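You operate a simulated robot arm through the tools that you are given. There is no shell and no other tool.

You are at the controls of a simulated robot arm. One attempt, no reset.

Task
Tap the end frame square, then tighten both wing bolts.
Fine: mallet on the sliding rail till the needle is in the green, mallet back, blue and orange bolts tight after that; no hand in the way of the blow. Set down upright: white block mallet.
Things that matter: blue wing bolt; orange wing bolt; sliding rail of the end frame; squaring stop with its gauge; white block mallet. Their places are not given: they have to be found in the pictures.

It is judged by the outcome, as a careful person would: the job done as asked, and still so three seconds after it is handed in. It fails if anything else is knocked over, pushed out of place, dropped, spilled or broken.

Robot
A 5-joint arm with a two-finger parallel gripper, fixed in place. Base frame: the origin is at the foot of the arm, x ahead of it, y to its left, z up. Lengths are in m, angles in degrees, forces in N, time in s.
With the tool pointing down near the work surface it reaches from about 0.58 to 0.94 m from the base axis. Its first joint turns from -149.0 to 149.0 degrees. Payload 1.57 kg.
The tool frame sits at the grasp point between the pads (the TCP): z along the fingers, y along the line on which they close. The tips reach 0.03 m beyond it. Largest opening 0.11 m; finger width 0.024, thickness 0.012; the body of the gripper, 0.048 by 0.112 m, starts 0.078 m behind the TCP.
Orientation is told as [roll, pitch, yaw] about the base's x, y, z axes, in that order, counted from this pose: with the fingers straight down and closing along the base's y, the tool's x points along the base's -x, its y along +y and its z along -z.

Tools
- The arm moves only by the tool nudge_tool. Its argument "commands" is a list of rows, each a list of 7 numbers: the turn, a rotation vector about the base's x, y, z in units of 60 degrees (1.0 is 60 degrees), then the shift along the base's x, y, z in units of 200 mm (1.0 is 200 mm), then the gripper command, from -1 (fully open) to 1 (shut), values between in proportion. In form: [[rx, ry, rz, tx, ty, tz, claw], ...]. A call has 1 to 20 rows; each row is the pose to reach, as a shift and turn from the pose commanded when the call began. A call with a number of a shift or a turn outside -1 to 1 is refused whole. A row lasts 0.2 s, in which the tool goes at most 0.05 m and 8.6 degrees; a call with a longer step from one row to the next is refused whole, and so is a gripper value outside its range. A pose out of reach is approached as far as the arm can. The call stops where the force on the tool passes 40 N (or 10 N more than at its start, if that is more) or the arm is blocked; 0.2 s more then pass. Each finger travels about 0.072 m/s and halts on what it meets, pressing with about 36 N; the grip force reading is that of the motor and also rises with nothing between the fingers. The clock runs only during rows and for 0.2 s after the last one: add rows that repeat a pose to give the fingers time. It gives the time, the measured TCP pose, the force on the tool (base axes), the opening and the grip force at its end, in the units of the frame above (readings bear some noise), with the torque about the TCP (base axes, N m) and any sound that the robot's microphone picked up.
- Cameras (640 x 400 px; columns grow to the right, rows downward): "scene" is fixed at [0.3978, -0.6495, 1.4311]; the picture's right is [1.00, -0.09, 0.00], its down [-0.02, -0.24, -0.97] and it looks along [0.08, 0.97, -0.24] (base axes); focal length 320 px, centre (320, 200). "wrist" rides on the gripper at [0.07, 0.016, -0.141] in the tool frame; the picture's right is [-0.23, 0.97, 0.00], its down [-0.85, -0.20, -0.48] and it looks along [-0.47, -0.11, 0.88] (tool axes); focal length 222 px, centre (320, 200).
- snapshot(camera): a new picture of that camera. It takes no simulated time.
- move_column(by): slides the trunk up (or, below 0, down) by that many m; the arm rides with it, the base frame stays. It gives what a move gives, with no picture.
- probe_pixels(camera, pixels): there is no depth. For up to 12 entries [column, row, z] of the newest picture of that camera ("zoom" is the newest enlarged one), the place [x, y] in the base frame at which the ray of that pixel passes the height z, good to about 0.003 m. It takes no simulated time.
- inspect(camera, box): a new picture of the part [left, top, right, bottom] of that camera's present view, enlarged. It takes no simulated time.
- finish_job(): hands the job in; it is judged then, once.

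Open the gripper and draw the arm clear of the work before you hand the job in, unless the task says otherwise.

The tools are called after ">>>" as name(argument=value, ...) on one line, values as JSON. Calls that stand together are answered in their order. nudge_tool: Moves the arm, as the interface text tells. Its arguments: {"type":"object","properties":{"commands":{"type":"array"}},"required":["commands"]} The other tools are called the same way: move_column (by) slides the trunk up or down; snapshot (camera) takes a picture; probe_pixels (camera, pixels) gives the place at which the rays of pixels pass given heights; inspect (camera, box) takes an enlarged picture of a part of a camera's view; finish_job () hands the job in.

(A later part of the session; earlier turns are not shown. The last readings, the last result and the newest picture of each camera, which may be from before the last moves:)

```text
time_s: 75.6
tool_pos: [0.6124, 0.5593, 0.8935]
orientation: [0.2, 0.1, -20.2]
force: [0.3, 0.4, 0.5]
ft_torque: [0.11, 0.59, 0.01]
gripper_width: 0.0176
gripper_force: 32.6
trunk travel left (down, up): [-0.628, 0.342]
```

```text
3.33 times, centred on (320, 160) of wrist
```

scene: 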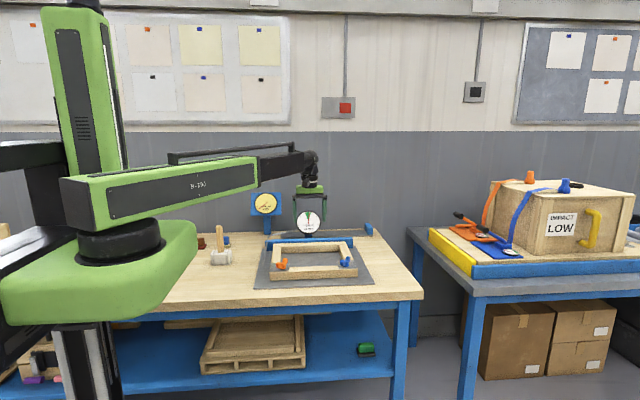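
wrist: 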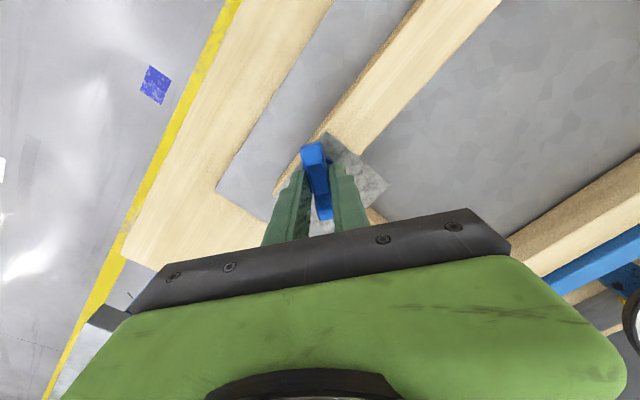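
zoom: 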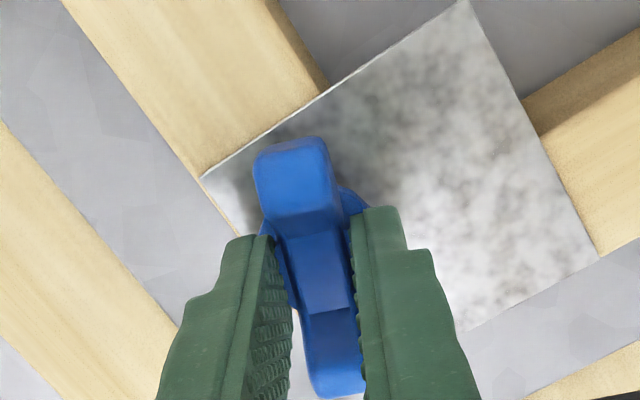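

>>> nudge_tool(commands=[[0, 0, -0.1, 0, 0, 0, 0.72], [0, 0, -0.2, 0, 0, 0, 0.72], [0, 0, -0.3, 0, 0, 0, 0.72], [0, 0, -0.4, 0, 0, 0, 0.72], [0, 0, -0.5, 0, 0, 0, 0.72], [0, 0, -0.6, 0, 0, 0, 0.72], [0, 0, -0.7, 0, 0, 0, 0.72], [0, 0, -0.8, 0, 0, 0, 0.72]])

>>> inspect(camera="wrist", box=[240, 100, 400, 220])

>>> inspect(camera="scene", box=[310, 220, 390, 280])

```text
time_s: 77.4
tool_pos: [0.6114, 0.5596, 0.8952]
orientation: [0.0, 0.0, -68.1]
force: [-4.0, -13.5, -9.2]
ft_torque: [0.32, 0.41, -0.01]
gripper_width: 0.0178
gripper_force: 32.6
trunk travel left (down, up): [-0.628, 0.342]
```

```text
3.33 times, centred on (320, 160) of wrist
```

zoom: 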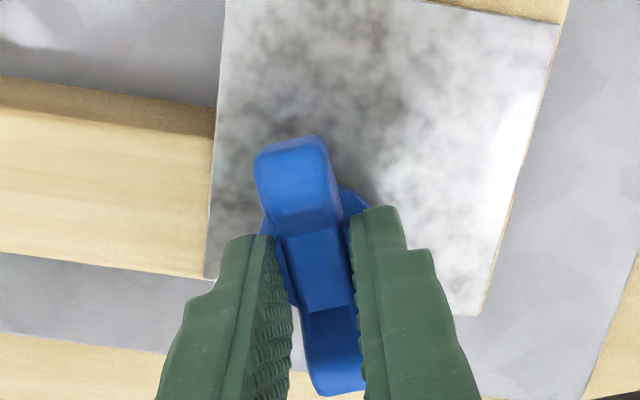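

```text
6.67 times, centred on (350, 250) of scene
```

zoom: 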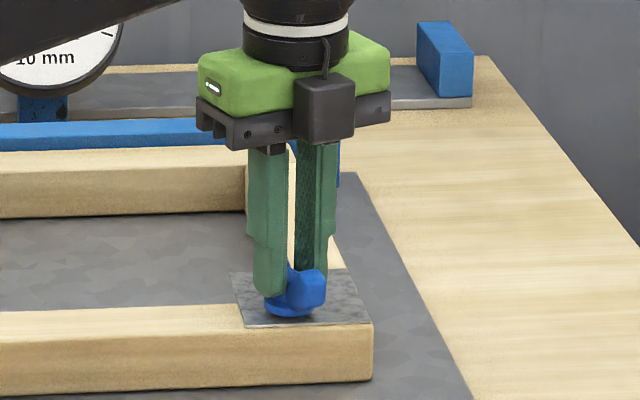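

Side force has built up (-13 N in y, -9 N in z); the pads are being drawn down, as with a bolt that screws in. I let the wing go for a moment and take it again to relieve this.

>>> nudge_tool(commands=[[0, 0, 0, 0, 0, 0, 0.5], [0, 0, 0, 0, 0, 0, 0.5]])

>>> inspect(camera="wrist", box=[240, 100, 400, 220])

```text
time_s: 78.0
tool_pos: [0.6117, 0.5608, 0.8941]
orientation: [0.2, 0.1, -68.0]
force: [0.8, -0.8, -0.4]
ft_torque: [0.01, -0.02, -0.01]
gripper_width: 0.0277
gripper_force: 0.1
trunk travel left (down, up): [-0.628, 0.342]
```

```text
3.33 times, centred on (320, 160) of wrist
```

zoom: 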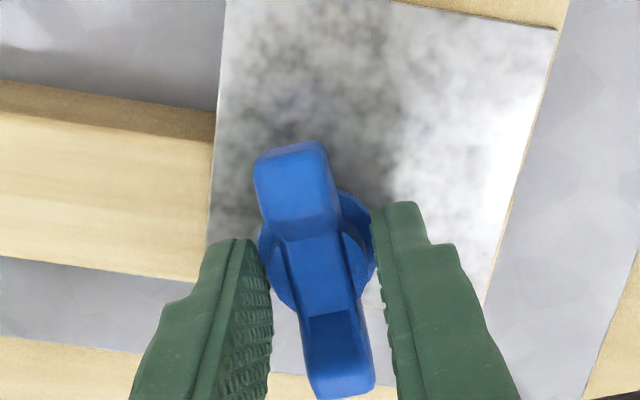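

Released cleanly and the wing is still centred. I close again and go on turning.

>>> nudge_tool(commands=[[0, 0, 0, 0, 0, 0, 0.65], [0, 0, 0, 0, 0, 0, 0.72], [0, 0, 0, 0, 0, 0, 0.72]])

>>> nudge_tool(commands=[[0, 0, -0.1, 0, 0, 0, 0.72], [0, 0, -0.2, 0, 0, 0, 0.72], [0, 0, -0.3, 0, 0, 0, 0.72], [0, 0, -0.4, 0, 0, 0, 0.72], [0, 0, -0.5, 0, 0, 0, 0.72]])

>>> nudge_tool(commands=[[0, 0, -0.1, 0, 0, 0, 0.72], [0, 0, -0.2, 0, 0, 0, 0.72], [0, 0, -0.3, 0, 0, 0, 0.72], [0, 0, -0.38, 0, 0, 0, 0.72]])

>>> inspect(camera="wrist", box=[240, 100, 400, 220])

```text
time_s: 78.8
tool_pos: [0.6105, 0.5606, 0.8951]
orientation: [0.1, -0.2, -68.0]
force: [-4.0, -2.0, -2.3]
ft_torque: [0.07, 0.17, 0.01]
gripper_width: 0.0177
gripper_force: 32.2
trunk travel left (down, up): [-0.628, 0.342]
```

```text
time_s: 80.0
tool_pos: [0.6118, 0.5618, 0.8951]
orientation: [0.1, 0.0, -98.2]
force: [3.9, 7.4, 6.6]
ft_torque: [-0.41, 0.07, -0.01]
gripper_width: 0.0181
gripper_force: 32.3
trunk travel left (down, up): [-0.628, 0.342]
```

```text
time_s: 81.0
tool_pos: [0.6117, 0.56, 0.8949]
orientation: [0.2, 0.2, -121.0]
force: [0.5, 4.8, 3.2]
ft_torque: [1.0, -0.39, -0.05]
gripper_width: 0.0177
gripper_force: 32.2
trunk travel left (down, up): [-0.628, 0.342]
```

```text
3.33 times, centred on (320, 160) of wrist
```

zoom: 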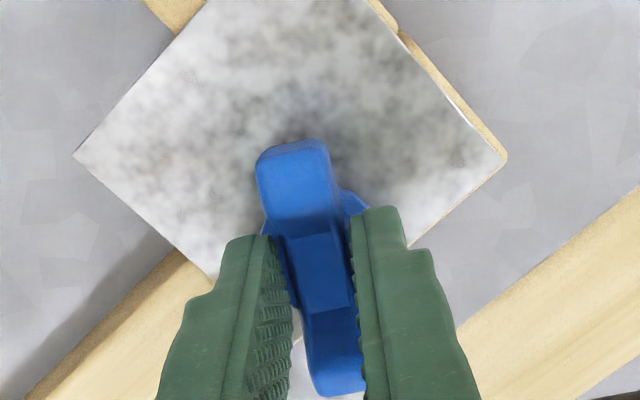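

Turned about 173° in all, with still no torque, so the bolt needs more turns. I open, swing back 180° around it and take the wing again.

>>> nudge_tool(commands=[[0, 0, 0, 0, 0, 0, 0], [0, 0, 0, 0, 0, 0, -0.6], [0, 0, 0, 0, 0, 0, -0.6], [0, 0, 0, 0, 0, 0, -0.6], [0, 0, 0.14, 0, 0, 0, -0.6], [0, 0, 0.28, 0, 0, 0, -0.6], [0, 0, 0.42, 0, 0, 0, -0.6], [0, 0, 0.56, 0, 0, 0, -0.6], [0, 0, 0.7, 0, 0, 0, -0.6], [0, 0, 0.84, 0, 0, 0, -0.6], [0, 0, 0.98, 0, 0, 0, -0.6], [0, 0, 1.0, 0, 0, 0, -0.6]])

>>> nudge_tool(commands=[[0, 0, 0.14, 0, 0, 0, -0.6], [0, 0, 0.28, 0, 0, 0, -0.6], [0, 0, 0.42, 0, 0, 0, -0.6], [0, 0, 0.56, 0, 0, 0, -0.6], [0, 0, 0.7, 0, 0, 0, -0.6], [0, 0, 0.84, 0, 0, 0, -0.6], [0, 0, 0.98, 0, 0, 0, -0.6], [0, 0, 1.0, 0, 0, 0, -0.6]])

>>> nudge_tool(commands=[[0, 0, 0.14, 0, 0, 0, -0.6], [0, 0, 0.28, 0, 0, 0, -0.6], [0, 0, 0.42, 0, 0, 0, -0.6], [0, 0, 0.56, 0, 0, 0, -0.6], [0, 0, 0.7, 0, 0, 0, -0.6], [0, 0, 0.84, 0, 0, 0, -0.6], [0, 0, 0.98, 0, 0, 0, -0.6], [0, 0, 1.0, 0, 0, 0, -0.6], [0, 0, 1.0, 0, 0, 0, -0.6]])

>>> inspect(camera="wrist", box=[240, 100, 400, 220])

```text
time_s: 83.6
tool_pos: [0.6107, 0.5602, 0.8948]
orientation: [0.0, 0.0, -60.6]
force: [0.8, 0.2, -0.4]
ft_torque: [-0.01, -0.01, -0.01]
gripper_width: 0.0879
gripper_force: 0.0
trunk travel left (down, up): [-0.628, 0.342]
```

```text
time_s: 85.4
tool_pos: [0.6119, 0.5591, 0.8946]
orientation: [0.1, 0.1, -0.7]
force: [0.0, 0.5, 0.3]
ft_torque: [0.01, -0.02, 0.01]
gripper_width: 0.0881
gripper_force: 0.0
trunk travel left (down, up): [-0.628, 0.342]
```

```text
time_s: 87.4
tool_pos: [0.611, 0.56, 0.8945]
orientation: [0.1, -0.2, 59.2]
force: [0.2, 0.0, 0.0]
ft_torque: [0.01, -0.03, -0.01]
gripper_width: 0.0879
gripper_force: 0.1
trunk travel left (down, up): [-0.628, 0.342]
```

```text
3.33 times, centred on (320, 160) of wrist
```

zoom: 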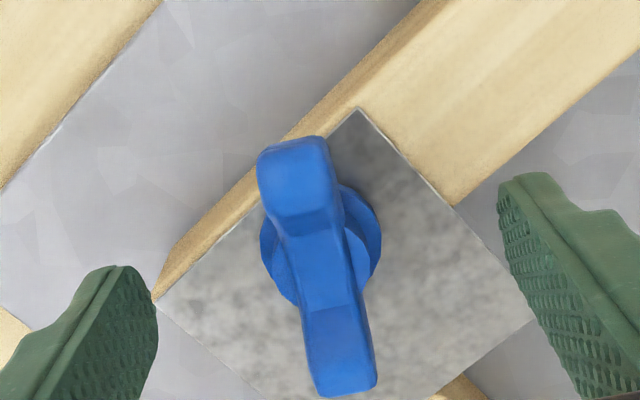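

The wing is centred for the next bite. I close step by step and turn on, reading the torque.

>>> nudge_tool(commands=[[0, 0, 0, 0, 0, 0, 0], [0, 0, 0, 0, 0, 0, 0.4], [0, 0, 0, 0, 0, 0, 0.6], [0, 0, 0, 0, 0, 0, 0.66], [0, 0, 0, 0, 0, 0, 0.72], [0, 0, 0, 0, 0, 0, 0.72]])

>>> nudge_tool(commands=[[0, 0, -0.12, 0, 0, 0, 0.72], [0, 0, -0.24, 0, 0, 0, 0.72], [0, 0, -0.36, 0, 0, 0, 0.72], [0, 0, -0.48, 0, 0, 0, 0.72], [0, 0, -0.6, 0, 0, 0, 0.72], [0, 0, -0.72, 0, 0, 0, 0.72]])

>>> nudge_tool(commands=[[0, 0, -0.12, 0, 0, 0, 0.72], [0, 0, -0.24, 0, 0, 0, 0.72], [0, 0, -0.36, 0, 0, 0, 0.72], [0, 0, -0.48, 0, 0, 0, 0.72], [0, 0, -0.6, 0, 0, 0, 0.72], [0, 0, -0.72, 0, 0, 0, 0.72]])

>>> inspect(camera="wrist", box=[240, 100, 400, 220])

```text
time_s: 88.8
tool_pos: [0.6113, 0.5593, 0.895]
orientation: [0.1, -0.1, 59.3]
force: [-1.6, -0.1, -1.3]
ft_torque: [0.04, -0.07, 0.0]
gripper_width: 0.018
gripper_force: 32.5
trunk travel left (down, up): [-0.628, 0.342]
```

```text
time_s: 90.2
tool_pos: [0.6116, 0.56, 0.8948]
orientation: [0.0, 0.1, 15.8]
force: [-2.8, -6.5, -6.4]
ft_torque: [-0.42, 0.01, 0.06]
gripper_width: 0.018
gripper_force: 32.2
trunk travel left (down, up): [-0.628, 0.342]
```

```text
time_s: 91.6
tool_pos: [0.6114, 0.5595, 0.8954]
orientation: [0.1, 0.0, -27.2]
force: [4.1, -6.8, 1.2]
ft_torque: [-0.72, -0.35, 2.32]
gripper_width: 0.0314
gripper_force: 40.2
trunk travel left (down, up): [-0.628, 0.342]
```

```text
3.33 times, centred on (320, 160) of wrist
```

zoom: 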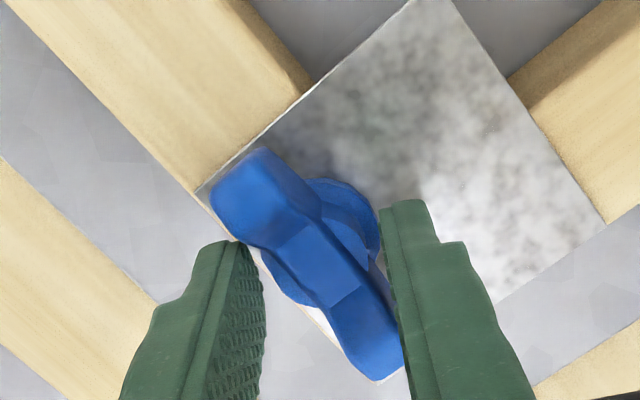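

The bolt now resists: torque 2.3 N·m, and the pads slid off the wing (opening 31 mm, wing about 26° behind the fingers). I open, line up with the wing again and look.

>>> nudge_tool(commands=[[0, 0, 0, 0, 0, 0, 0], [0, 0, 0, 0, 0, 0, 0], [0, 0, 0.14, 0, 0, 0, 0], [0, 0, 0.28, 0, 0, 0, 0], [0, 0, 0.42, 0, 0, 0, 0], [0, 0, 0.42, 0, 0, 0, 0]])

>>> inspect(camera="wrist", box=[240, 100, 400, 220])

```text
time_s: 93.0
tool_pos: [0.611, 0.559, 0.8933]
orientation: [0.1, 0.0, -1.9]
force: [0.0, 0.5, 0.9]
ft_torque: [-0.01, 0.0, 0.01]
gripper_width: 0.055
gripper_force: 0.1
trunk travel left (down, up): [-0.628, 0.342]
```

```text
3.33 times, centred on (320, 160) of wrist
```

zoom: 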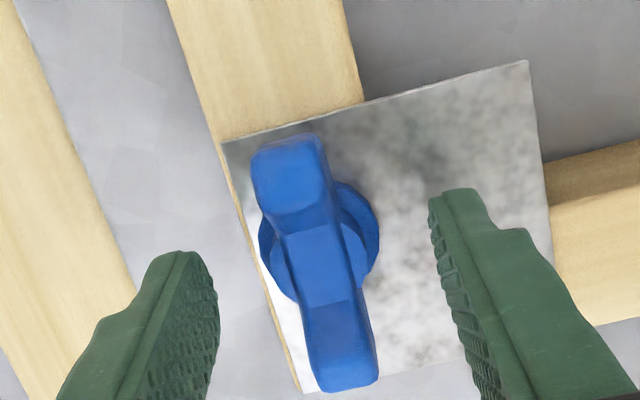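

Lined up again at yaw -2. I close with full force and try another 10° to feel whether the bolt still turns.

>>> nudge_tool(commands=[[0, 0, 0, 0, 0, 0, 0.5], [0, 0, 0, 0, 0, 0, 0.66], [0, 0, 0, 0, 0, 0, 1], [0, 0, 0, 0, 0, 0, 1]])

>>> nudge_tool(commands=[[0, 0, -0.04, 0, 0, 0, 1], [0, 0, -0.08, 0, 0, 0, 1]])

>>> nudge_tool(commands=[[0, 0, -0.04, 0, 0, 0, 1], [0, 0, -0.08, 0, 0, 0, 1]])

>>> inspect(camera="wrist", box=[240, 100, 400, 220])

```text
time_s: 94.0
tool_pos: [0.6107, 0.5592, 0.8943]
orientation: [0.0, 0.0, -2.0]
force: [-1.0, -2.5, -1.8]
ft_torque: [-0.13, 0.04, 0.62]
gripper_width: 0.0184
gripper_force: 33.1
trunk travel left (down, up): [-0.628, 0.342]
```

```text
time_s: 94.6
tool_pos: [0.6118, 0.5596, 0.8943]
orientation: [0.1, 0.0, -6.9]
force: [1.9, -3.3, -0.6]
ft_torque: [-0.19, -0.22, 1.19]
gripper_width: 0.0204
gripper_force: 34.5
trunk travel left (down, up): [-0.628, 0.342]
```

```text
time_s: 95.2
tool_pos: [0.6121, 0.5607, 0.8943]
orientation: [-0.1, 0.0, -11.7]
force: [2.5, -6.1, -1.9]
ft_torque: [-0.48, -0.23, 1.29]
gripper_width: 0.0226
gripper_force: 34.7
trunk travel left (down, up): [-0.628, 0.342]
```

```text
3.33 times, centred on (320, 160) of wrist
```

zoom: 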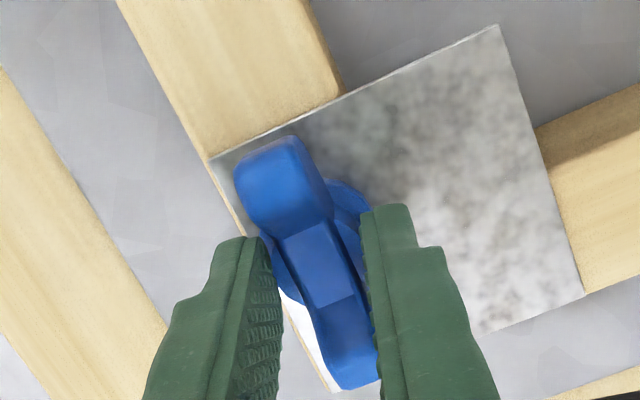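

The wing holds against about 1.3 N·m. I press on to about 2.3 N·m once more, then line up and compare the wing's angle to see if it still creeps.

>>> nudge_tool(commands=[[0, 0, -0.06, 0, 0, 0, 1], [0, 0, -0.12, 0, 0, 0, 1], [0, 0, -0.18, 0, 0, 0, 1]])

>>> nudge_tool(commands=[[0, 0, -0.06, 0, 0, 0, 1], [0, 0, -0.12, 0, 0, 0, 1]])

>>> inspect(camera="wrist", box=[240, 100, 400, 220])

```text
time_s: 96.0
tool_pos: [0.6108, 0.5605, 0.8936]
orientation: [0.1, 0.1, -22.4]
force: [4.6, -6.5, -0.7]
ft_torque: [-0.27, -0.14, 2.0]
gripper_width: 0.0284
gripper_force: 38.7
trunk travel left (down, up): [-0.628, 0.342]
```

```text
time_s: 96.6
tool_pos: [0.6109, 0.5597, 0.8942]
orientation: [0.0, 0.1, -29.7]
force: [2.1, -5.4, -1.0]
ft_torque: [-0.71, -0.42, 2.53]
gripper_width: 0.0327
gripper_force: 41.0
trunk travel left (down, up): [-0.628, 0.342]
```

```text
3.33 times, centred on (320, 160) of wrist
```

zoom: 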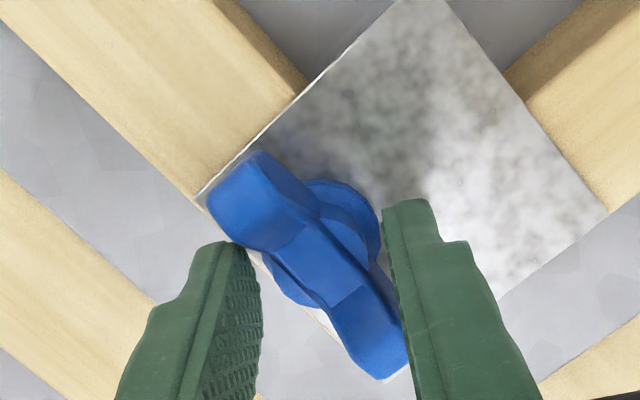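

The blue bolt holds at 2.5 N·m with the wing unmoved, so it is tight. I open without turning back, raise the trunk and read the gauge.

>>> nudge_tool(commands=[[0, 0, 0, 0, 0, 0, 0.3], [0, 0, 0, 0, 0, 0, -0.4], [0, 0, 0, 0, 0, 0, -1], [0, 0, 0, 0, 0, 0, -1], [0, 0, 0, 0, 0, 0, -1]])

>>> move_column(by=0.14)

>>> inspect(camera="scene", box=[288, 203, 328, 240])

>>> inspect(camera="scene", box=[250, 190, 410, 290])

```text
time_s: 97.8
tool_pos: [0.61, 0.5598, 0.8931]
orientation: [0.1, 0.0, -29.6]
force: [0.0, -0.2, -0.2]
ft_torque: [-0.02, -0.02, -0.01]
gripper_width: 0.11
gripper_force: 0.0
trunk travel left (down, up): [-0.628, 0.342]
```

```text
time_s: 99.4
tool_pos: [0.611, 0.5608, 1.0347]
orientation: [0.1, 0.0, -29.6]
force: [-0.1, 0.3, -0.7]
ft_torque: [0.0, -0.01, 0.01]
gripper_width: 0.11
gripper_force: 0.1
trunk travel left (down, up): [-0.768, 0.202]
```

```text
10.81 times, centred on (308, 222) of scene
```

zoom: 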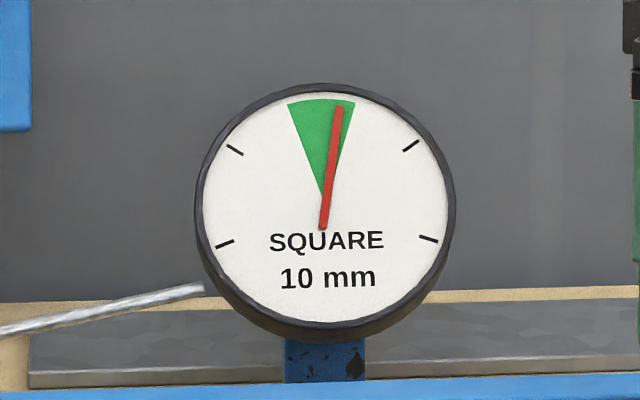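

```text
4.00 times, centred on (330, 240) of scene
```

zoom: 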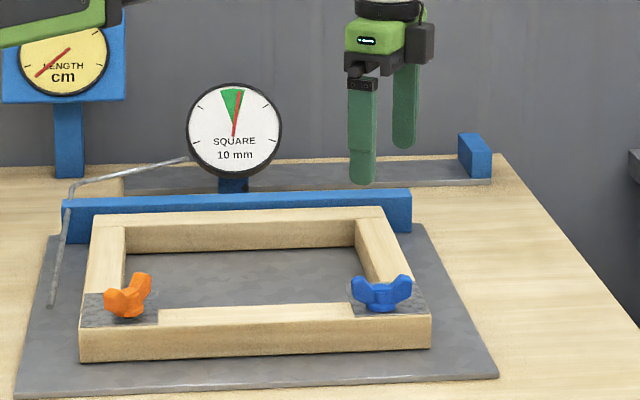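

The needle is at about +8°, still in the green. I go over to the orange bolt while turning the wrist to yaw 52.

>>> nudge_tool(commands=[[0, 0, 0.13, -0.13, 0, 0, -1], [0, 0, 0.26, -0.26, 0, 0, -1], [0, 0, 0.39, -0.39, 0, 0, -1], [0, 0, 0.52, -0.52, 0, 0, -1], [0, 0, 0.65, -0.65, 0, 0, -1], [0, 0, 0.78, -0.78, 0, 0, -1], [0, 0, 0.9, -0.9, 0, 0, -1], [0, 0, 1.0, -1.0, 0, 0, -1]])

>>> nudge_tool(commands=[[0, 0, 0.13, -0.1, 0, 0, -1], [0, 0, 0.26, -0.2, 0, 0, -1], [0, 0, 0.36, -0.255, 0, 0, -1], [0, 0, 0.36, -0.255, 0, 0, -1]])

>>> snapshot(camera="wrist")

>>> inspect(camera="wrist", box=[240, 80, 400, 200])

```text
time_s: 101.2
tool_pos: [0.4089, 0.5605, 1.0351]
orientation: [0.0, 0.0, 30.5]
force: [0.6, 0.1, -0.7]
ft_torque: [0.01, -0.01, 0.01]
gripper_width: 0.1101
gripper_force: 0.0
trunk travel left (down, up): [-0.768, 0.202]
```

```text
time_s: 102.2
tool_pos: [0.3606, 0.5588, 1.0338]
orientation: [0.0, 0.0, 52.1]
force: [-0.5, -0.9, 0.0]
ft_torque: [0.0, 0.0, -0.02]
gripper_width: 0.1099
gripper_force: 0.1
trunk travel left (down, up): [-0.768, 0.202]
```

```text
taken
```

wrist: 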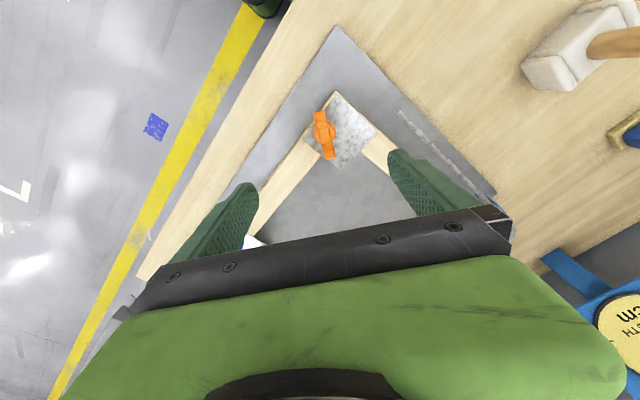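

```text
3.33 times, centred on (320, 140) of wrist
```

zoom: 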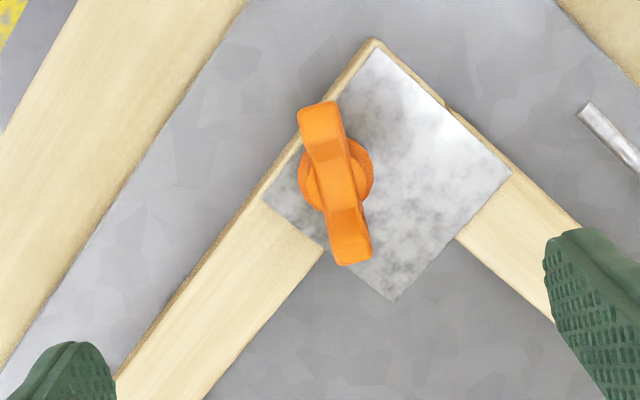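

>>> probe_pixels(camera="zoom", pixels=[[319, 106, 0.886], [353, 262, 0.886], [335, 182, 0.872], [318, 186, 0.872], [355, 178, 0.872], [337, 173, 0.86], [377, 48, 0.852], [512, 172, 0.852], [393, 302, 0.852]])

```text
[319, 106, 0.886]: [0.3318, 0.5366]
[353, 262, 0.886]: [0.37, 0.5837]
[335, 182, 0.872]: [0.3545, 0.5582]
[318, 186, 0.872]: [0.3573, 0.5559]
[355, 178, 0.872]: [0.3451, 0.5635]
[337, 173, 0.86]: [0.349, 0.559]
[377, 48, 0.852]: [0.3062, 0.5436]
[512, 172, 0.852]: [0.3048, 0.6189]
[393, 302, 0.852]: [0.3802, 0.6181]
```

The orange bolt is at (0.3515, 0.5595), wing at about 51°. I centre, lower 85 mm and check again from close up.

>>> nudge_tool(commands=[[0, 0, 0, -0.0455, 0.003, 0, -1], [0, 0, 0, -0.0455, 0.003, 0, -1]])

>>> move_column(by=-0.085)

>>> inspect(camera="wrist", box=[270, 115, 370, 205])

>>> inspect(camera="scene", box=[240, 200, 340, 280])

```text
time_s: 102.8
tool_pos: [0.3523, 0.5599, 1.0342]
orientation: [-0.1, 0.0, 52.1]
force: [0.5, -0.4, -0.2]
ft_torque: [-0.03, 0.01, 0.02]
gripper_width: 0.11
gripper_force: 0.0
trunk travel left (down, up): [-0.768, 0.202]
```

```text
time_s: 104.0
tool_pos: [0.3514, 0.5586, 0.9484]
orientation: [0.0, 0.0, 52.0]
force: [-0.5, 0.8, -0.1]
ft_torque: [0.03, -0.04, -0.02]
gripper_width: 0.1098
gripper_force: 0.0
trunk travel left (down, up): [-0.683, 0.287]
```

```text
4.44 times, centred on (320, 160) of wrist
```

zoom: 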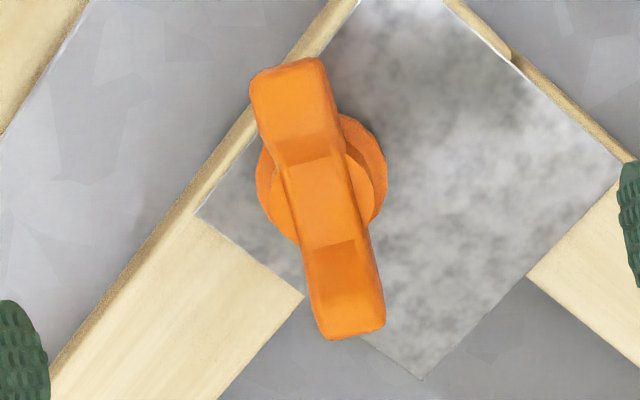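

```text
5.00 times, centred on (290, 240) of scene
```

zoom: 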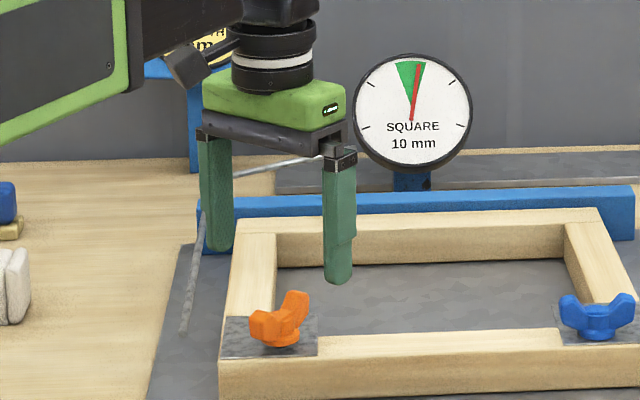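

The orange wing is well lined up and centred like the blue one was. I lower 54 mm and close step by step, reading the side force.

>>> move_column(by=-0.054)

>>> nudge_tool(commands=[[0, 0, 0, 0, 0, 0, 0], [0, 0, 0, 0, 0, 0, 0.45], [0, 0, 0, 0, 0, 0, 0.6], [0, 0, 0, 0, 0, 0, 0.6], [0, 0, 0, 0, 0, 0, 0.65], [0, 0, 0, 0, 0, 0, 0.65]])

>>> nudge_tool(commands=[[0, 0, 0, 0, 0, 0, 0.68], [0, 0, 0, 0, 0, 0, 0.68]])

>>> inspect(camera="wrist", box=[260, 120, 380, 220])

```text
time_s: 105.0
tool_pos: [0.3511, 0.5593, 0.8954]
orientation: [0.0, 0.1, 52.0]
force: [0.9, -0.3, 0.7]
ft_torque: [0.0, 0.02, -0.02]
gripper_width: 0.1099
gripper_force: 0.2
trunk travel left (down, up): [-0.629, 0.341]
```

```text
time_s: 106.4
tool_pos: [0.3517, 0.5589, 0.8957]
orientation: [0.1, 0.0, 52.0]
force: [-0.2, 0.6, -0.2]
ft_torque: [0.0, 0.0, 0.0]
gripper_width: 0.0197
gripper_force: 0.5
trunk travel left (down, up): [-0.629, 0.341]
```

```text
time_s: 107.0
tool_pos: [0.3505, 0.5592, 0.8963]
orientation: [0.0, 0.1, 52.0]
force: [-1.1, 1.8, 0.4]
ft_torque: [0.05, 0.01, 0.0]
gripper_width: 0.0192
gripper_force: 0.5
trunk travel left (down, up): [-0.629, 0.341]
```

```text
4.00 times, centred on (320, 170) of wrist
```

zoom: 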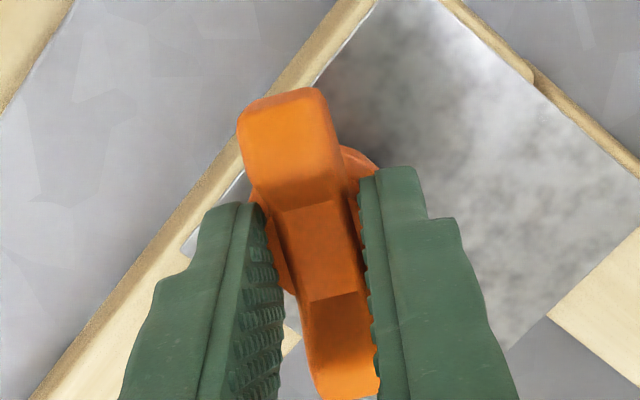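

Contact is starting at 19 mm with only 2 N of side force. I close to grip and start turning clockwise.

>>> nudge_tool(commands=[[0, 0, 0, 0, 0, 0, 0.7], [0, 0, 0, 0, 0, 0, 0.72], [0, 0, 0, 0, 0, 0, 0.72]])

>>> nudge_tool(commands=[[0, 0, -0.12, 0, 0, 0, 0.72], [0, 0, -0.24, 0, 0, 0, 0.72], [0, 0, -0.36, 0, 0, 0, 0.72], [0, 0, -0.48, 0, 0, 0, 0.72], [0, 0, -0.6, 0, 0, 0, 0.72]])

>>> inspect(camera="wrist", box=[240, 100, 400, 220])

>>> inspect(camera="scene", box=[240, 190, 340, 270])

```text
time_s: 107.8
tool_pos: [0.3512, 0.5597, 0.8954]
orientation: [0.1, 0.0, 52.0]
force: [-1.7, 3.9, 0.8]
ft_torque: [0.1, -0.09, 0.01]
gripper_width: 0.0178
gripper_force: 32.5
trunk travel left (down, up): [-0.629, 0.341]
```

```text
time_s: 109.0
tool_pos: [0.352, 0.5596, 0.895]
orientation: [-0.1, 0.0, 16.0]
force: [-7.1, 1.3, -3.5]
ft_torque: [0.31, -0.76, 0.01]
gripper_width: 0.0178
gripper_force: 32.1
trunk travel left (down, up): [-0.629, 0.341]
```

```text
3.33 times, centred on (320, 160) of wrist
```

zoom: 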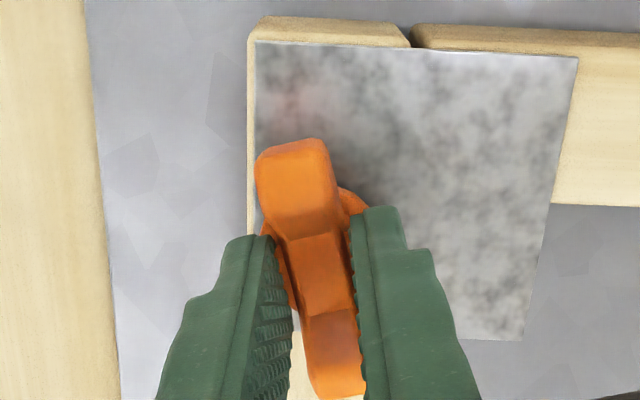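

```text
5.00 times, centred on (290, 230) of scene
```

zoom: 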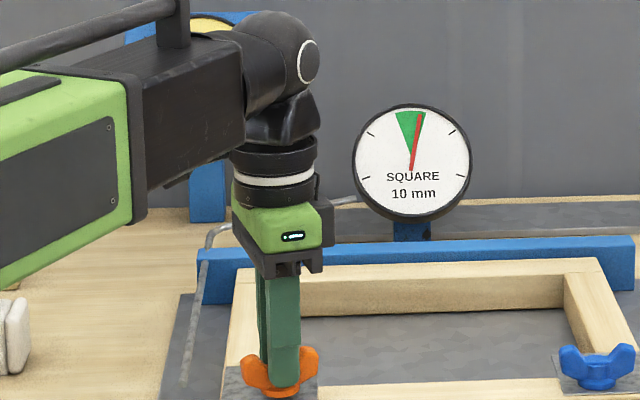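

The gauge is in view and steady in the green, and the bolt turns freely. I ease the grip once to shed the 7 N side force, then turn on.

>>> nudge_tool(commands=[[0, 0, 0, 0, 0, 0, 0.55], [0, 0, 0, 0, 0, 0, 0.66], [0, 0, 0, 0, 0, 0, 0.72], [0, 0, 0, 0, 0, 0, 0.72]])

>>> nudge_tool(commands=[[0, 0, -0.12, 0, 0, 0, 0.72], [0, 0, -0.24, 0, 0, 0, 0.72], [0, 0, -0.36, 0, 0, 0, 0.72], [0, 0, -0.48, 0, 0, 0, 0.72], [0, 0, -0.6, 0, 0, 0, 0.72], [0, 0, -0.72, 0, 0, 0, 0.72]])

>>> inspect(camera="scene", box=[240, 190, 340, 270])

```text
time_s: 110.0
tool_pos: [0.3522, 0.5598, 0.8956]
orientation: [0.1, 0.0, 15.9]
force: [1.3, 4.3, 3.1]
ft_torque: [0.0, -0.02, 0.02]
gripper_width: 0.018
gripper_force: 32.5
trunk travel left (down, up): [-0.629, 0.341]
```

```text
time_s: 111.4
tool_pos: [0.3516, 0.5592, 0.8958]
orientation: [0.0, -0.1, -27.3]
force: [9.2, 3.4, 7.0]
ft_torque: [-0.09, -0.22, -0.01]
gripper_width: 0.018
gripper_force: 32.7
trunk travel left (down, up): [-0.629, 0.341]
```

```text
5.00 times, centred on (290, 230) of scene
```

zoom: 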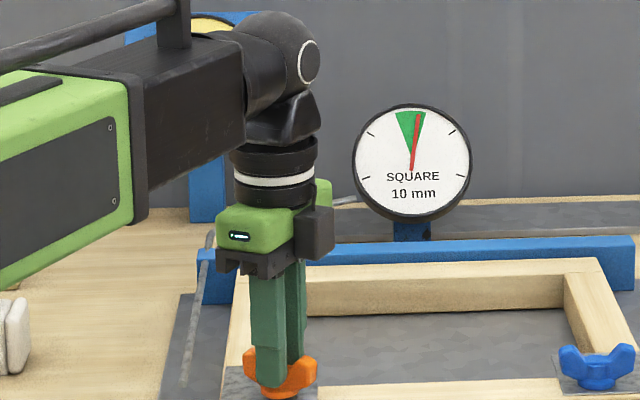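

Needle unchanged. I ease the grip again and turn on in two pieces.

>>> nudge_tool(commands=[[0, 0, 0, 0, 0, 0, 0.55], [0, 0, 0, 0, 0, 0, 0.66], [0, 0, 0, 0, 0, 0, 0.72], [0, 0, -0.12, 0, 0, 0, 0.72], [0, 0, -0.24, 0, 0, 0, 0.72], [0, 0, -0.36, 0, 0, 0, 0.72], [0, 0, -0.48, 0, 0, 0, 0.72], [0, 0, -0.6, 0, 0, 0, 0.72], [0, 0, -0.67, 0, 0, 0, 0.72]])

>>> nudge_tool(commands=[[0, 0, 0, 0, 0, 0, 0.55], [0, 0, 0, 0, 0, 0, 0.66], [0, 0, 0, 0, 0, 0, 0.72], [0, 0, -0.12, 0, 0, 0, 0.72], [0, 0, -0.24, 0, 0, 0, 0.72], [0, 0, -0.36, 0, 0, 0, 0.72], [0, 0, -0.48, 0, 0, 0, 0.72], [0, 0, -0.6, 0, 0, 0, 0.72], [0, 0, -0.66, 0, 0, 0, 0.72]])

>>> inspect(camera="wrist", box=[240, 100, 400, 220])

>>> inspect(camera="scene", box=[240, 190, 340, 270])

```text
time_s: 113.4
tool_pos: [0.3518, 0.5594, 0.8951]
orientation: [0.1, 0.0, -67.5]
force: [-3.0, 3.5, -3.1]
ft_torque: [0.16, 0.25, 0.02]
gripper_width: 0.0179
gripper_force: 32.6
trunk travel left (down, up): [-0.629, 0.341]
```

```text
time_s: 115.4
tool_pos: [0.3513, 0.5596, 0.8959]
orientation: [0.0, 0.1, -107.1]
force: [-0.3, 4.0, 4.1]
ft_torque: [-0.5, 0.28, 0.02]
gripper_width: 0.0177
gripper_force: 32.3
trunk travel left (down, up): [-0.629, 0.341]
```

```text
3.33 times, centred on (320, 160) of wrist
```

zoom: 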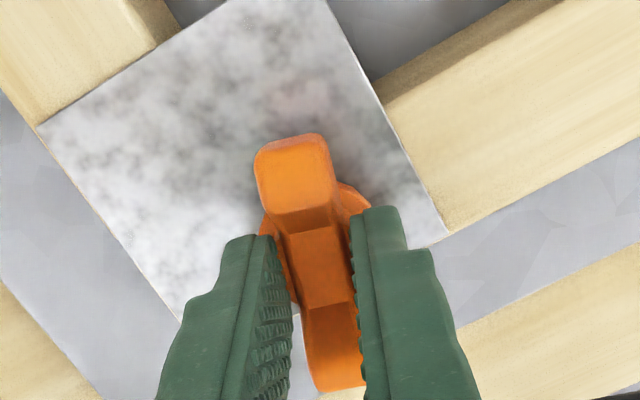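

```text
5.00 times, centred on (290, 230) of scene
```

zoom: 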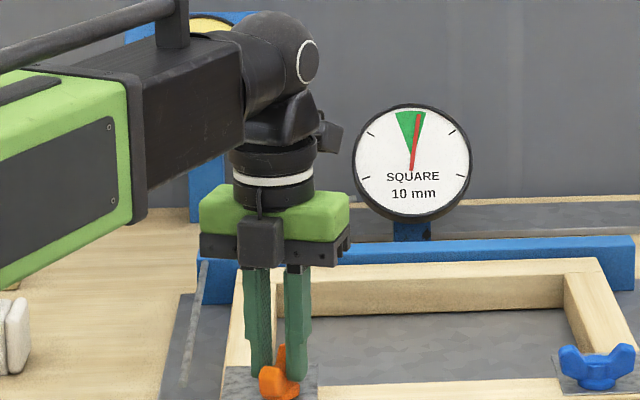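

About 159° done, still loose, needle unchanged. I open, swing back 180° and take the wing again.

>>> nudge_tool(commands=[[0, 0, 0, 0, 0, 0, 0], [0, 0, 0, 0, 0, 0, -0.6], [0, 0, 0, 0, 0, 0, -0.6], [0, 0, 0, 0, 0, 0, -0.6], [0, 0, 0.14, 0, 0, 0, -0.6], [0, 0, 0.28, 0, 0, 0, -0.6], [0, 0, 0.42, 0, 0, 0, -0.6], [0, 0, 0.56, 0, 0, 0, -0.6], [0, 0, 0.7, 0, 0, 0, -0.6], [0, 0, 0.84, 0, 0, 0, -0.6], [0, 0, 0.98, 0, 0, 0, -0.6], [0, 0, 1.0, 0, 0, 0, -0.6]])

>>> nudge_tool(commands=[[0, 0, 0.14, 0, 0, 0, -0.6], [0, 0, 0.28, 0, 0, 0, -0.6], [0, 0, 0.42, 0, 0, 0, -0.6], [0, 0, 0.56, 0, 0, 0, -0.6], [0, 0, 0.7, 0, 0, 0, -0.6], [0, 0, 0.84, 0, 0, 0, -0.6], [0, 0, 0.98, 0, 0, 0, -0.6], [0, 0, 1.0, 0, 0, 0, -0.6]])

>>> nudge_tool(commands=[[0, 0, 0.14, 0, 0, 0, -0.6], [0, 0, 0.28, 0, 0, 0, -0.6], [0, 0, 0.42, 0, 0, 0, -0.6], [0, 0, 0.56, 0, 0, 0, -0.6], [0, 0, 0.7, 0, 0, 0, -0.6], [0, 0, 0.84, 0, 0, 0, -0.6], [0, 0, 0.98, 0, 0, 0, -0.6], [0, 0, 1.0, 0, 0, 0, -0.6], [0, 0, 1.0, 0, 0, 0, -0.6]])

>>> inspect(camera="wrist", box=[240, 100, 400, 220])

```text
time_s: 118.0
tool_pos: [0.3521, 0.5588, 0.8954]
orientation: [0.0, 0.0, -46.9]
force: [0.9, -0.2, 0.2]
ft_torque: [-0.01, 0.0, 0.01]
gripper_width: 0.0881
gripper_force: 0.1
trunk travel left (down, up): [-0.629, 0.341]
```

```text
time_s: 119.8
tool_pos: [0.3517, 0.5587, 0.8959]
orientation: [0.0, 0.0, 13.1]
force: [0.1, 0.4, -0.6]
ft_torque: [0.02, 0.01, -0.02]
gripper_width: 0.0881
gripper_force: 0.1
trunk travel left (down, up): [-0.629, 0.341]
```

```text
time_s: 121.8
tool_pos: [0.3516, 0.5582, 0.8951]
orientation: [0.0, -0.1, 73.1]
force: [0.1, -0.8, -0.4]
ft_torque: [0.01, -0.01, -0.05]
gripper_width: 0.0875
gripper_force: 0.0
trunk travel left (down, up): [-0.629, 0.341]
```

```text
3.33 times, centred on (320, 160) of wrist
```

zoom: 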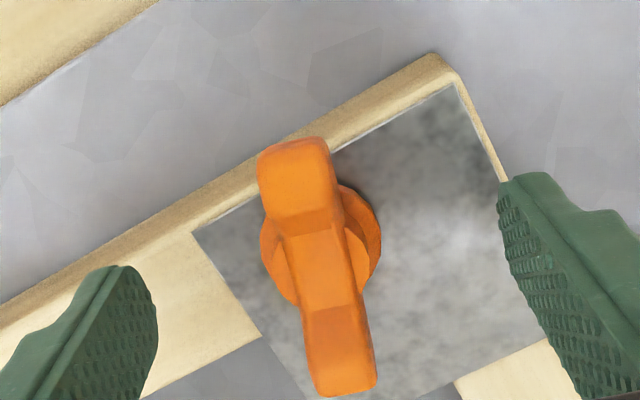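

Well lined up again. I close and turn on, about 40° at a time, with the grip eased in between, until torque builds.

>>> nudge_tool(commands=[[0, 0, 0, 0, 0, 0, 0], [0, 0, 0, 0, 0, 0, 0.4], [0, 0, 0, 0, 0, 0, 0.6], [0, 0, 0, 0, 0, 0, 0.66], [0, 0, 0, 0, 0, 0, 0.72], [0, 0, 0, 0, 0, 0, 0.72], [0, 0, -0.12, 0, 0, 0, 0.72], [0, 0, -0.24, 0, 0, 0, 0.72], [0, 0, -0.36, 0, 0, 0, 0.72], [0, 0, -0.48, 0, 0, 0, 0.72], [0, 0, -0.6, 0, 0, 0, 0.72]])

>>> nudge_tool(commands=[[0, 0, 0, 0, 0, 0, 0.55], [0, 0, 0, 0, 0, 0, 0.66], [0, 0, 0, 0, 0, 0, 1], [0, 0, -0.1, 0, 0, 0, 1], [0, 0, -0.2, 0, 0, 0, 1], [0, 0, -0.3, 0, 0, 0, 1]])

>>> inspect(camera="wrist", box=[240, 100, 400, 220])

>>> inspect(camera="scene", box=[240, 190, 340, 270])

```text
time_s: 124.2
tool_pos: [0.3503, 0.5607, 0.8962]
orientation: [0.1, 0.0, 36.9]
force: [0.2, 5.0, 4.1]
ft_torque: [-0.06, -0.05, -0.03]
gripper_width: 0.0179
gripper_force: 32.6
trunk travel left (down, up): [-0.629, 0.341]
```

```text
time_s: 125.6
tool_pos: [0.3503, 0.5595, 0.8952]
orientation: [0.1, 0.1, 18.9]
force: [-4.8, -3.5, -6.4]
ft_torque: [0.25, -0.54, -0.01]
gripper_width: 0.0178
gripper_force: 32.5
trunk travel left (down, up): [-0.629, 0.341]
```

```text
3.33 times, centred on (320, 160) of wrist
```

zoom: 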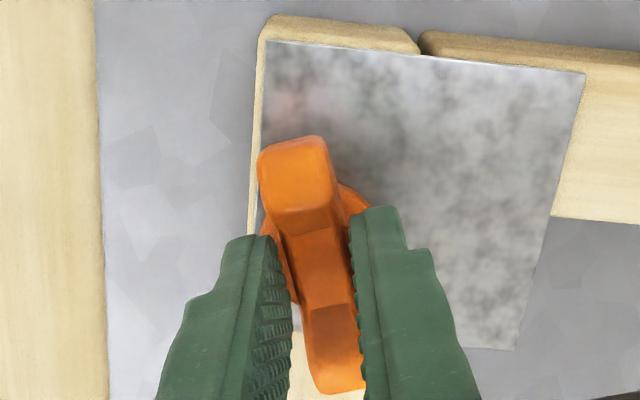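

```text
5.00 times, centred on (290, 230) of scene
```

zoom: 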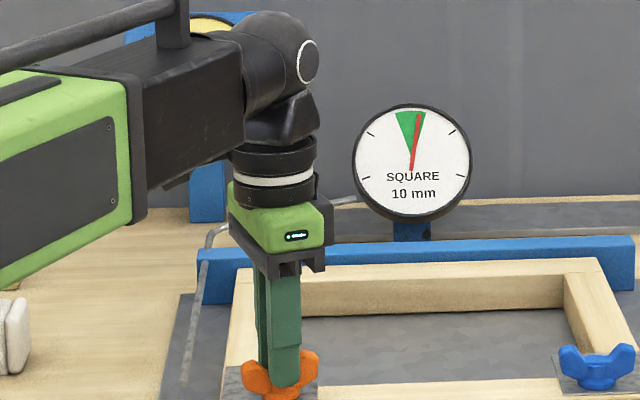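

Still free at yaw 19 (213° in all), with the needle steady. I go on in smaller pieces, since the blue one tightened at about 231°.

>>> nudge_tool(commands=[[0, 0, 0, 0, 0, 0, 0.55], [0, 0, 0, 0, 0, 0, 0.66], [0, 0, 0, 0, 0, 0, 1], [0, 0, 0, 0, 0, 0, 1], [0, 0, -0.08, 0, 0, 0, 1], [0, 0, -0.16, 0, 0, 0, 1], [0, 0, -0.24, 0, 0, 0, 1]])

>>> nudge_tool(commands=[[0, 0, -0.06, 0, 0, 0, 1], [0, 0, -0.12, 0, 0, 0, 1]])

>>> nudge_tool(commands=[[0, 0, -0.06, 0, 0, 0, 1], [0, 0, -0.12, 0, 0, 0, 1]])

>>> inspect(camera="wrist", box=[240, 100, 400, 220])

```text
time_s: 127.2
tool_pos: [0.3505, 0.5602, 0.8959]
orientation: [0.1, 0.0, 4.5]
force: [3.1, 3.8, 5.5]
ft_torque: [-0.02, -0.02, -0.01]
gripper_width: 0.0179
gripper_force: 32.3
trunk travel left (down, up): [-0.629, 0.341]
```

```text
time_s: 127.8
tool_pos: [0.3508, 0.5586, 0.8951]
orientation: [0.1, 0.1, -2.5]
force: [3.3, 3.2, 6.5]
ft_torque: [0.04, -0.37, 1.05]
gripper_width: 0.0185
gripper_force: 33.3
trunk travel left (down, up): [-0.629, 0.341]
```

```text
time_s: 128.4
tool_pos: [0.3485, 0.5605, 0.8958]
orientation: [0.1, 0.1, -9.8]
force: [-3.7, 5.4, 3.4]
ft_torque: [-0.3, 0.04, 1.26]
gripper_width: 0.0216
gripper_force: 34.6
trunk travel left (down, up): [-0.629, 0.341]
```

```text
3.33 times, centred on (320, 160) of wrist
```

zoom: 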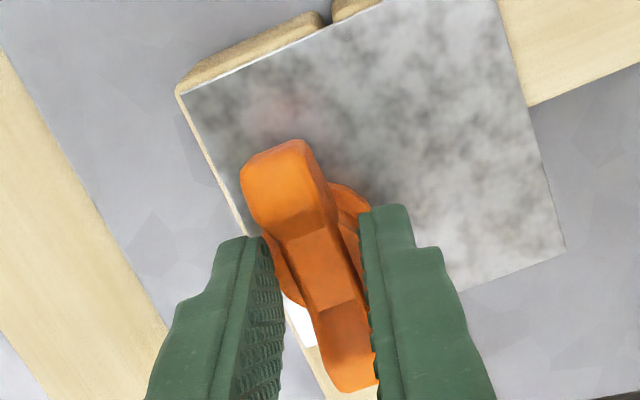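

The torque has come up to 1.26 N·m at the same turn as on the blue bolt and the wing has stopped. I press on to about 2.5 N·m to be sure.

>>> nudge_tool(commands=[[0, 0, -0.06, 0, 0, 0, 1], [0, 0, -0.12, 0, 0, 0, 1], [0, 0, -0.18, 0, 0, 0, 1]])

>>> nudge_tool(commands=[[0, 0, -0.06, 0, 0, 0, 1], [0, 0, -0.13, 0, 0, 0, 1]])

>>> inspect(camera="wrist", box=[240, 100, 400, 220])

>>> inspect(camera="scene", box=[240, 190, 340, 270])

```text
time_s: 129.2
tool_pos: [0.351, 0.5593, 0.895]
orientation: [0.1, 0.0, -20.6]
force: [-3.1, 5.8, 1.0]
ft_torque: [0.03, -0.14, 1.81]
gripper_width: 0.0273
gripper_force: 37.2
trunk travel left (down, up): [-0.629, 0.341]
```

```text
time_s: 129.8
tool_pos: [0.3517, 0.5592, 0.895]
orientation: [0.1, 0.0, -28.4]
force: [-3.4, 10.3, 2.7]
ft_torque: [0.04, 0.05, 2.52]
gripper_width: 0.0318
gripper_force: 40.3
trunk travel left (down, up): [-0.629, 0.341]
```

```text
3.33 times, centred on (320, 160) of wrist
```

zoom: 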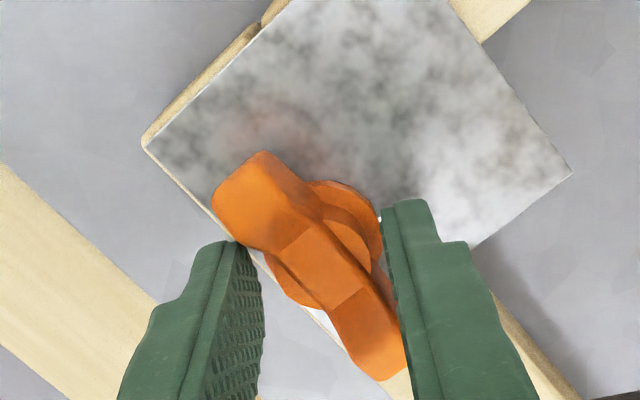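

```text
5.00 times, centred on (290, 230) of scene
```

zoom: 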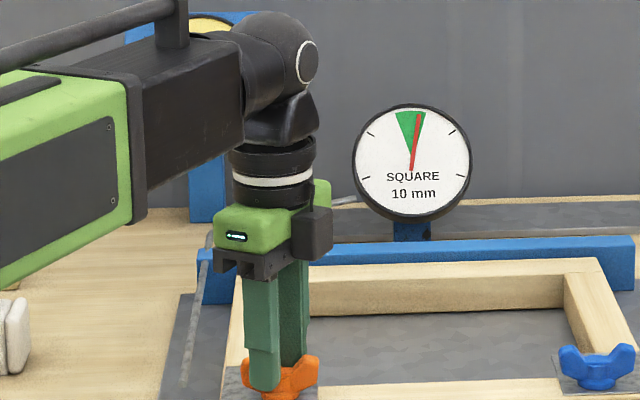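

The orange bolt holds 2.5 N·m with the wing stopped, and the needle is in the green. I open, raise the trunk and check everything.

>>> nudge_tool(commands=[[0, 0, 0, 0, 0, 0, 0.3], [0, 0, 0, 0, 0, 0, -0.4], [0, 0, 0, 0, 0, 0, -1], [0, 0, 0, 0, 0, 0, -1], [0, 0, 0, 0, 0, 0, -1]])

>>> move_column(by=0.25)

>>> inspect(camera="scene", box=[288, 203, 328, 240])

>>> snapshot(camera="scene")

>>> inspect(camera="scene", box=[180, 200, 380, 300])

>>> snapshot(camera="wrist")

```text
time_s: 131.0
tool_pos: [0.3511, 0.5586, 0.8958]
orientation: [0.2, 0.0, -28.4]
force: [-1.5, 0.0, 0.1]
ft_torque: [-0.01, 0.03, 0.02]
gripper_width: 0.1099
gripper_force: 0.1
trunk travel left (down, up): [-0.629, 0.341]
```

```text
time_s: 133.6
tool_pos: [0.3513, 0.5599, 1.1467]
orientation: [0.1, 0.0, -28.4]
force: [0.4, 0.0, 0.2]
ft_torque: [-0.01, 0.02, -0.06]
gripper_width: 0.1101
gripper_force: 0.1
trunk travel left (down, up): [-0.879, 0.091]
```

```text
10.81 times, centred on (308, 222) of scene
```

zoom: 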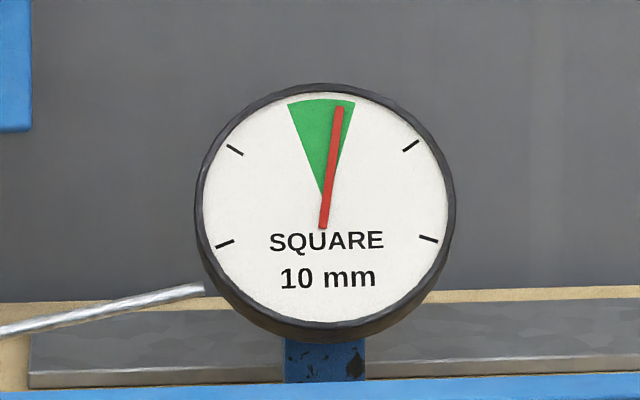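

```text
taken
```

scene: 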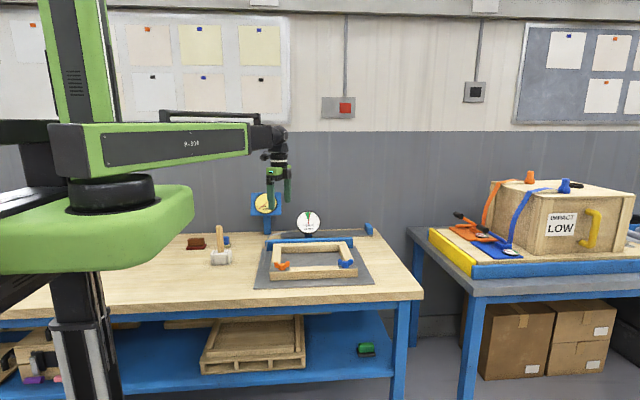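

```text
3.20 times, centred on (280, 250) of scene
```

zoom: 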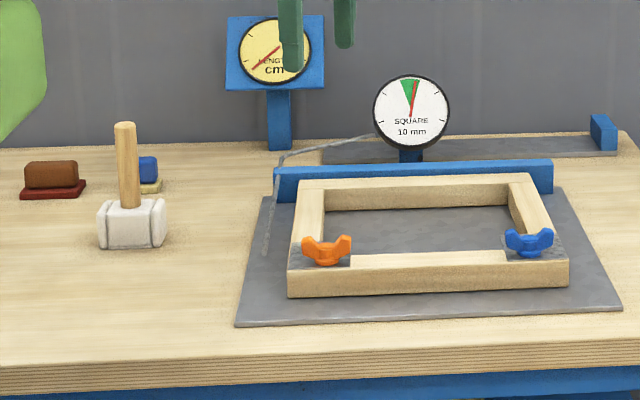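

```text
taken
```

wrist: 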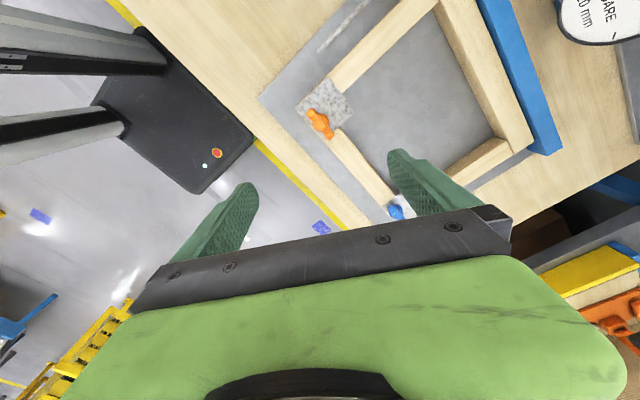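

The needle is in the green, both wings are tight and parallel to the rail, and the mallet stands upright. I draw the arm back to about its starting place, high and clear of the work.

>>> nudge_tool(commands=[[0, 0, 0, 0.15, -0.13, 0, -1], [0, 0, 0, 0.3, -0.26, 0, -1], [0, 0, 0, 0.45, -0.4, 0, -1], [0, 0, 0, 0.6, -0.53, 0, -1], [0, 0, 0, 0.78, -0.68, 0, -1], [0, 0, 0, 0.78, -0.68, 0, -1]])

>>> inspect(camera="scene", box=[180, 200, 380, 300])

```text
time_s: 135.0
tool_pos: [0.5061, 0.4214, 1.1463]
orientation: [0.1, 0.0, -28.3]
force: [-0.6, -0.1, -0.3]
ft_torque: [-0.01, -0.01, 0.01]
gripper_width: 0.11
gripper_force: 0.0
trunk travel left (down, up): [-0.879, 0.091]
```

```text
3.20 times, centred on (280, 250) of scene
```

zoom: 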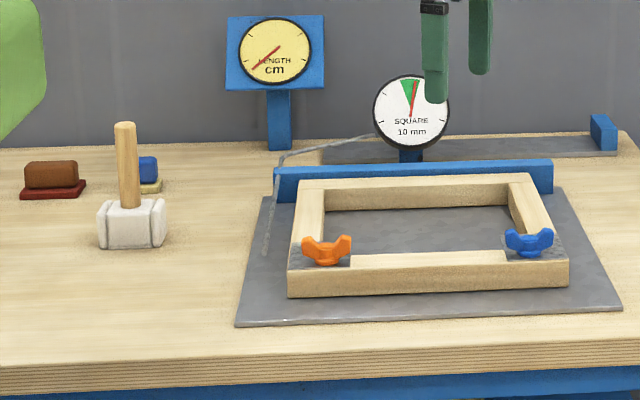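

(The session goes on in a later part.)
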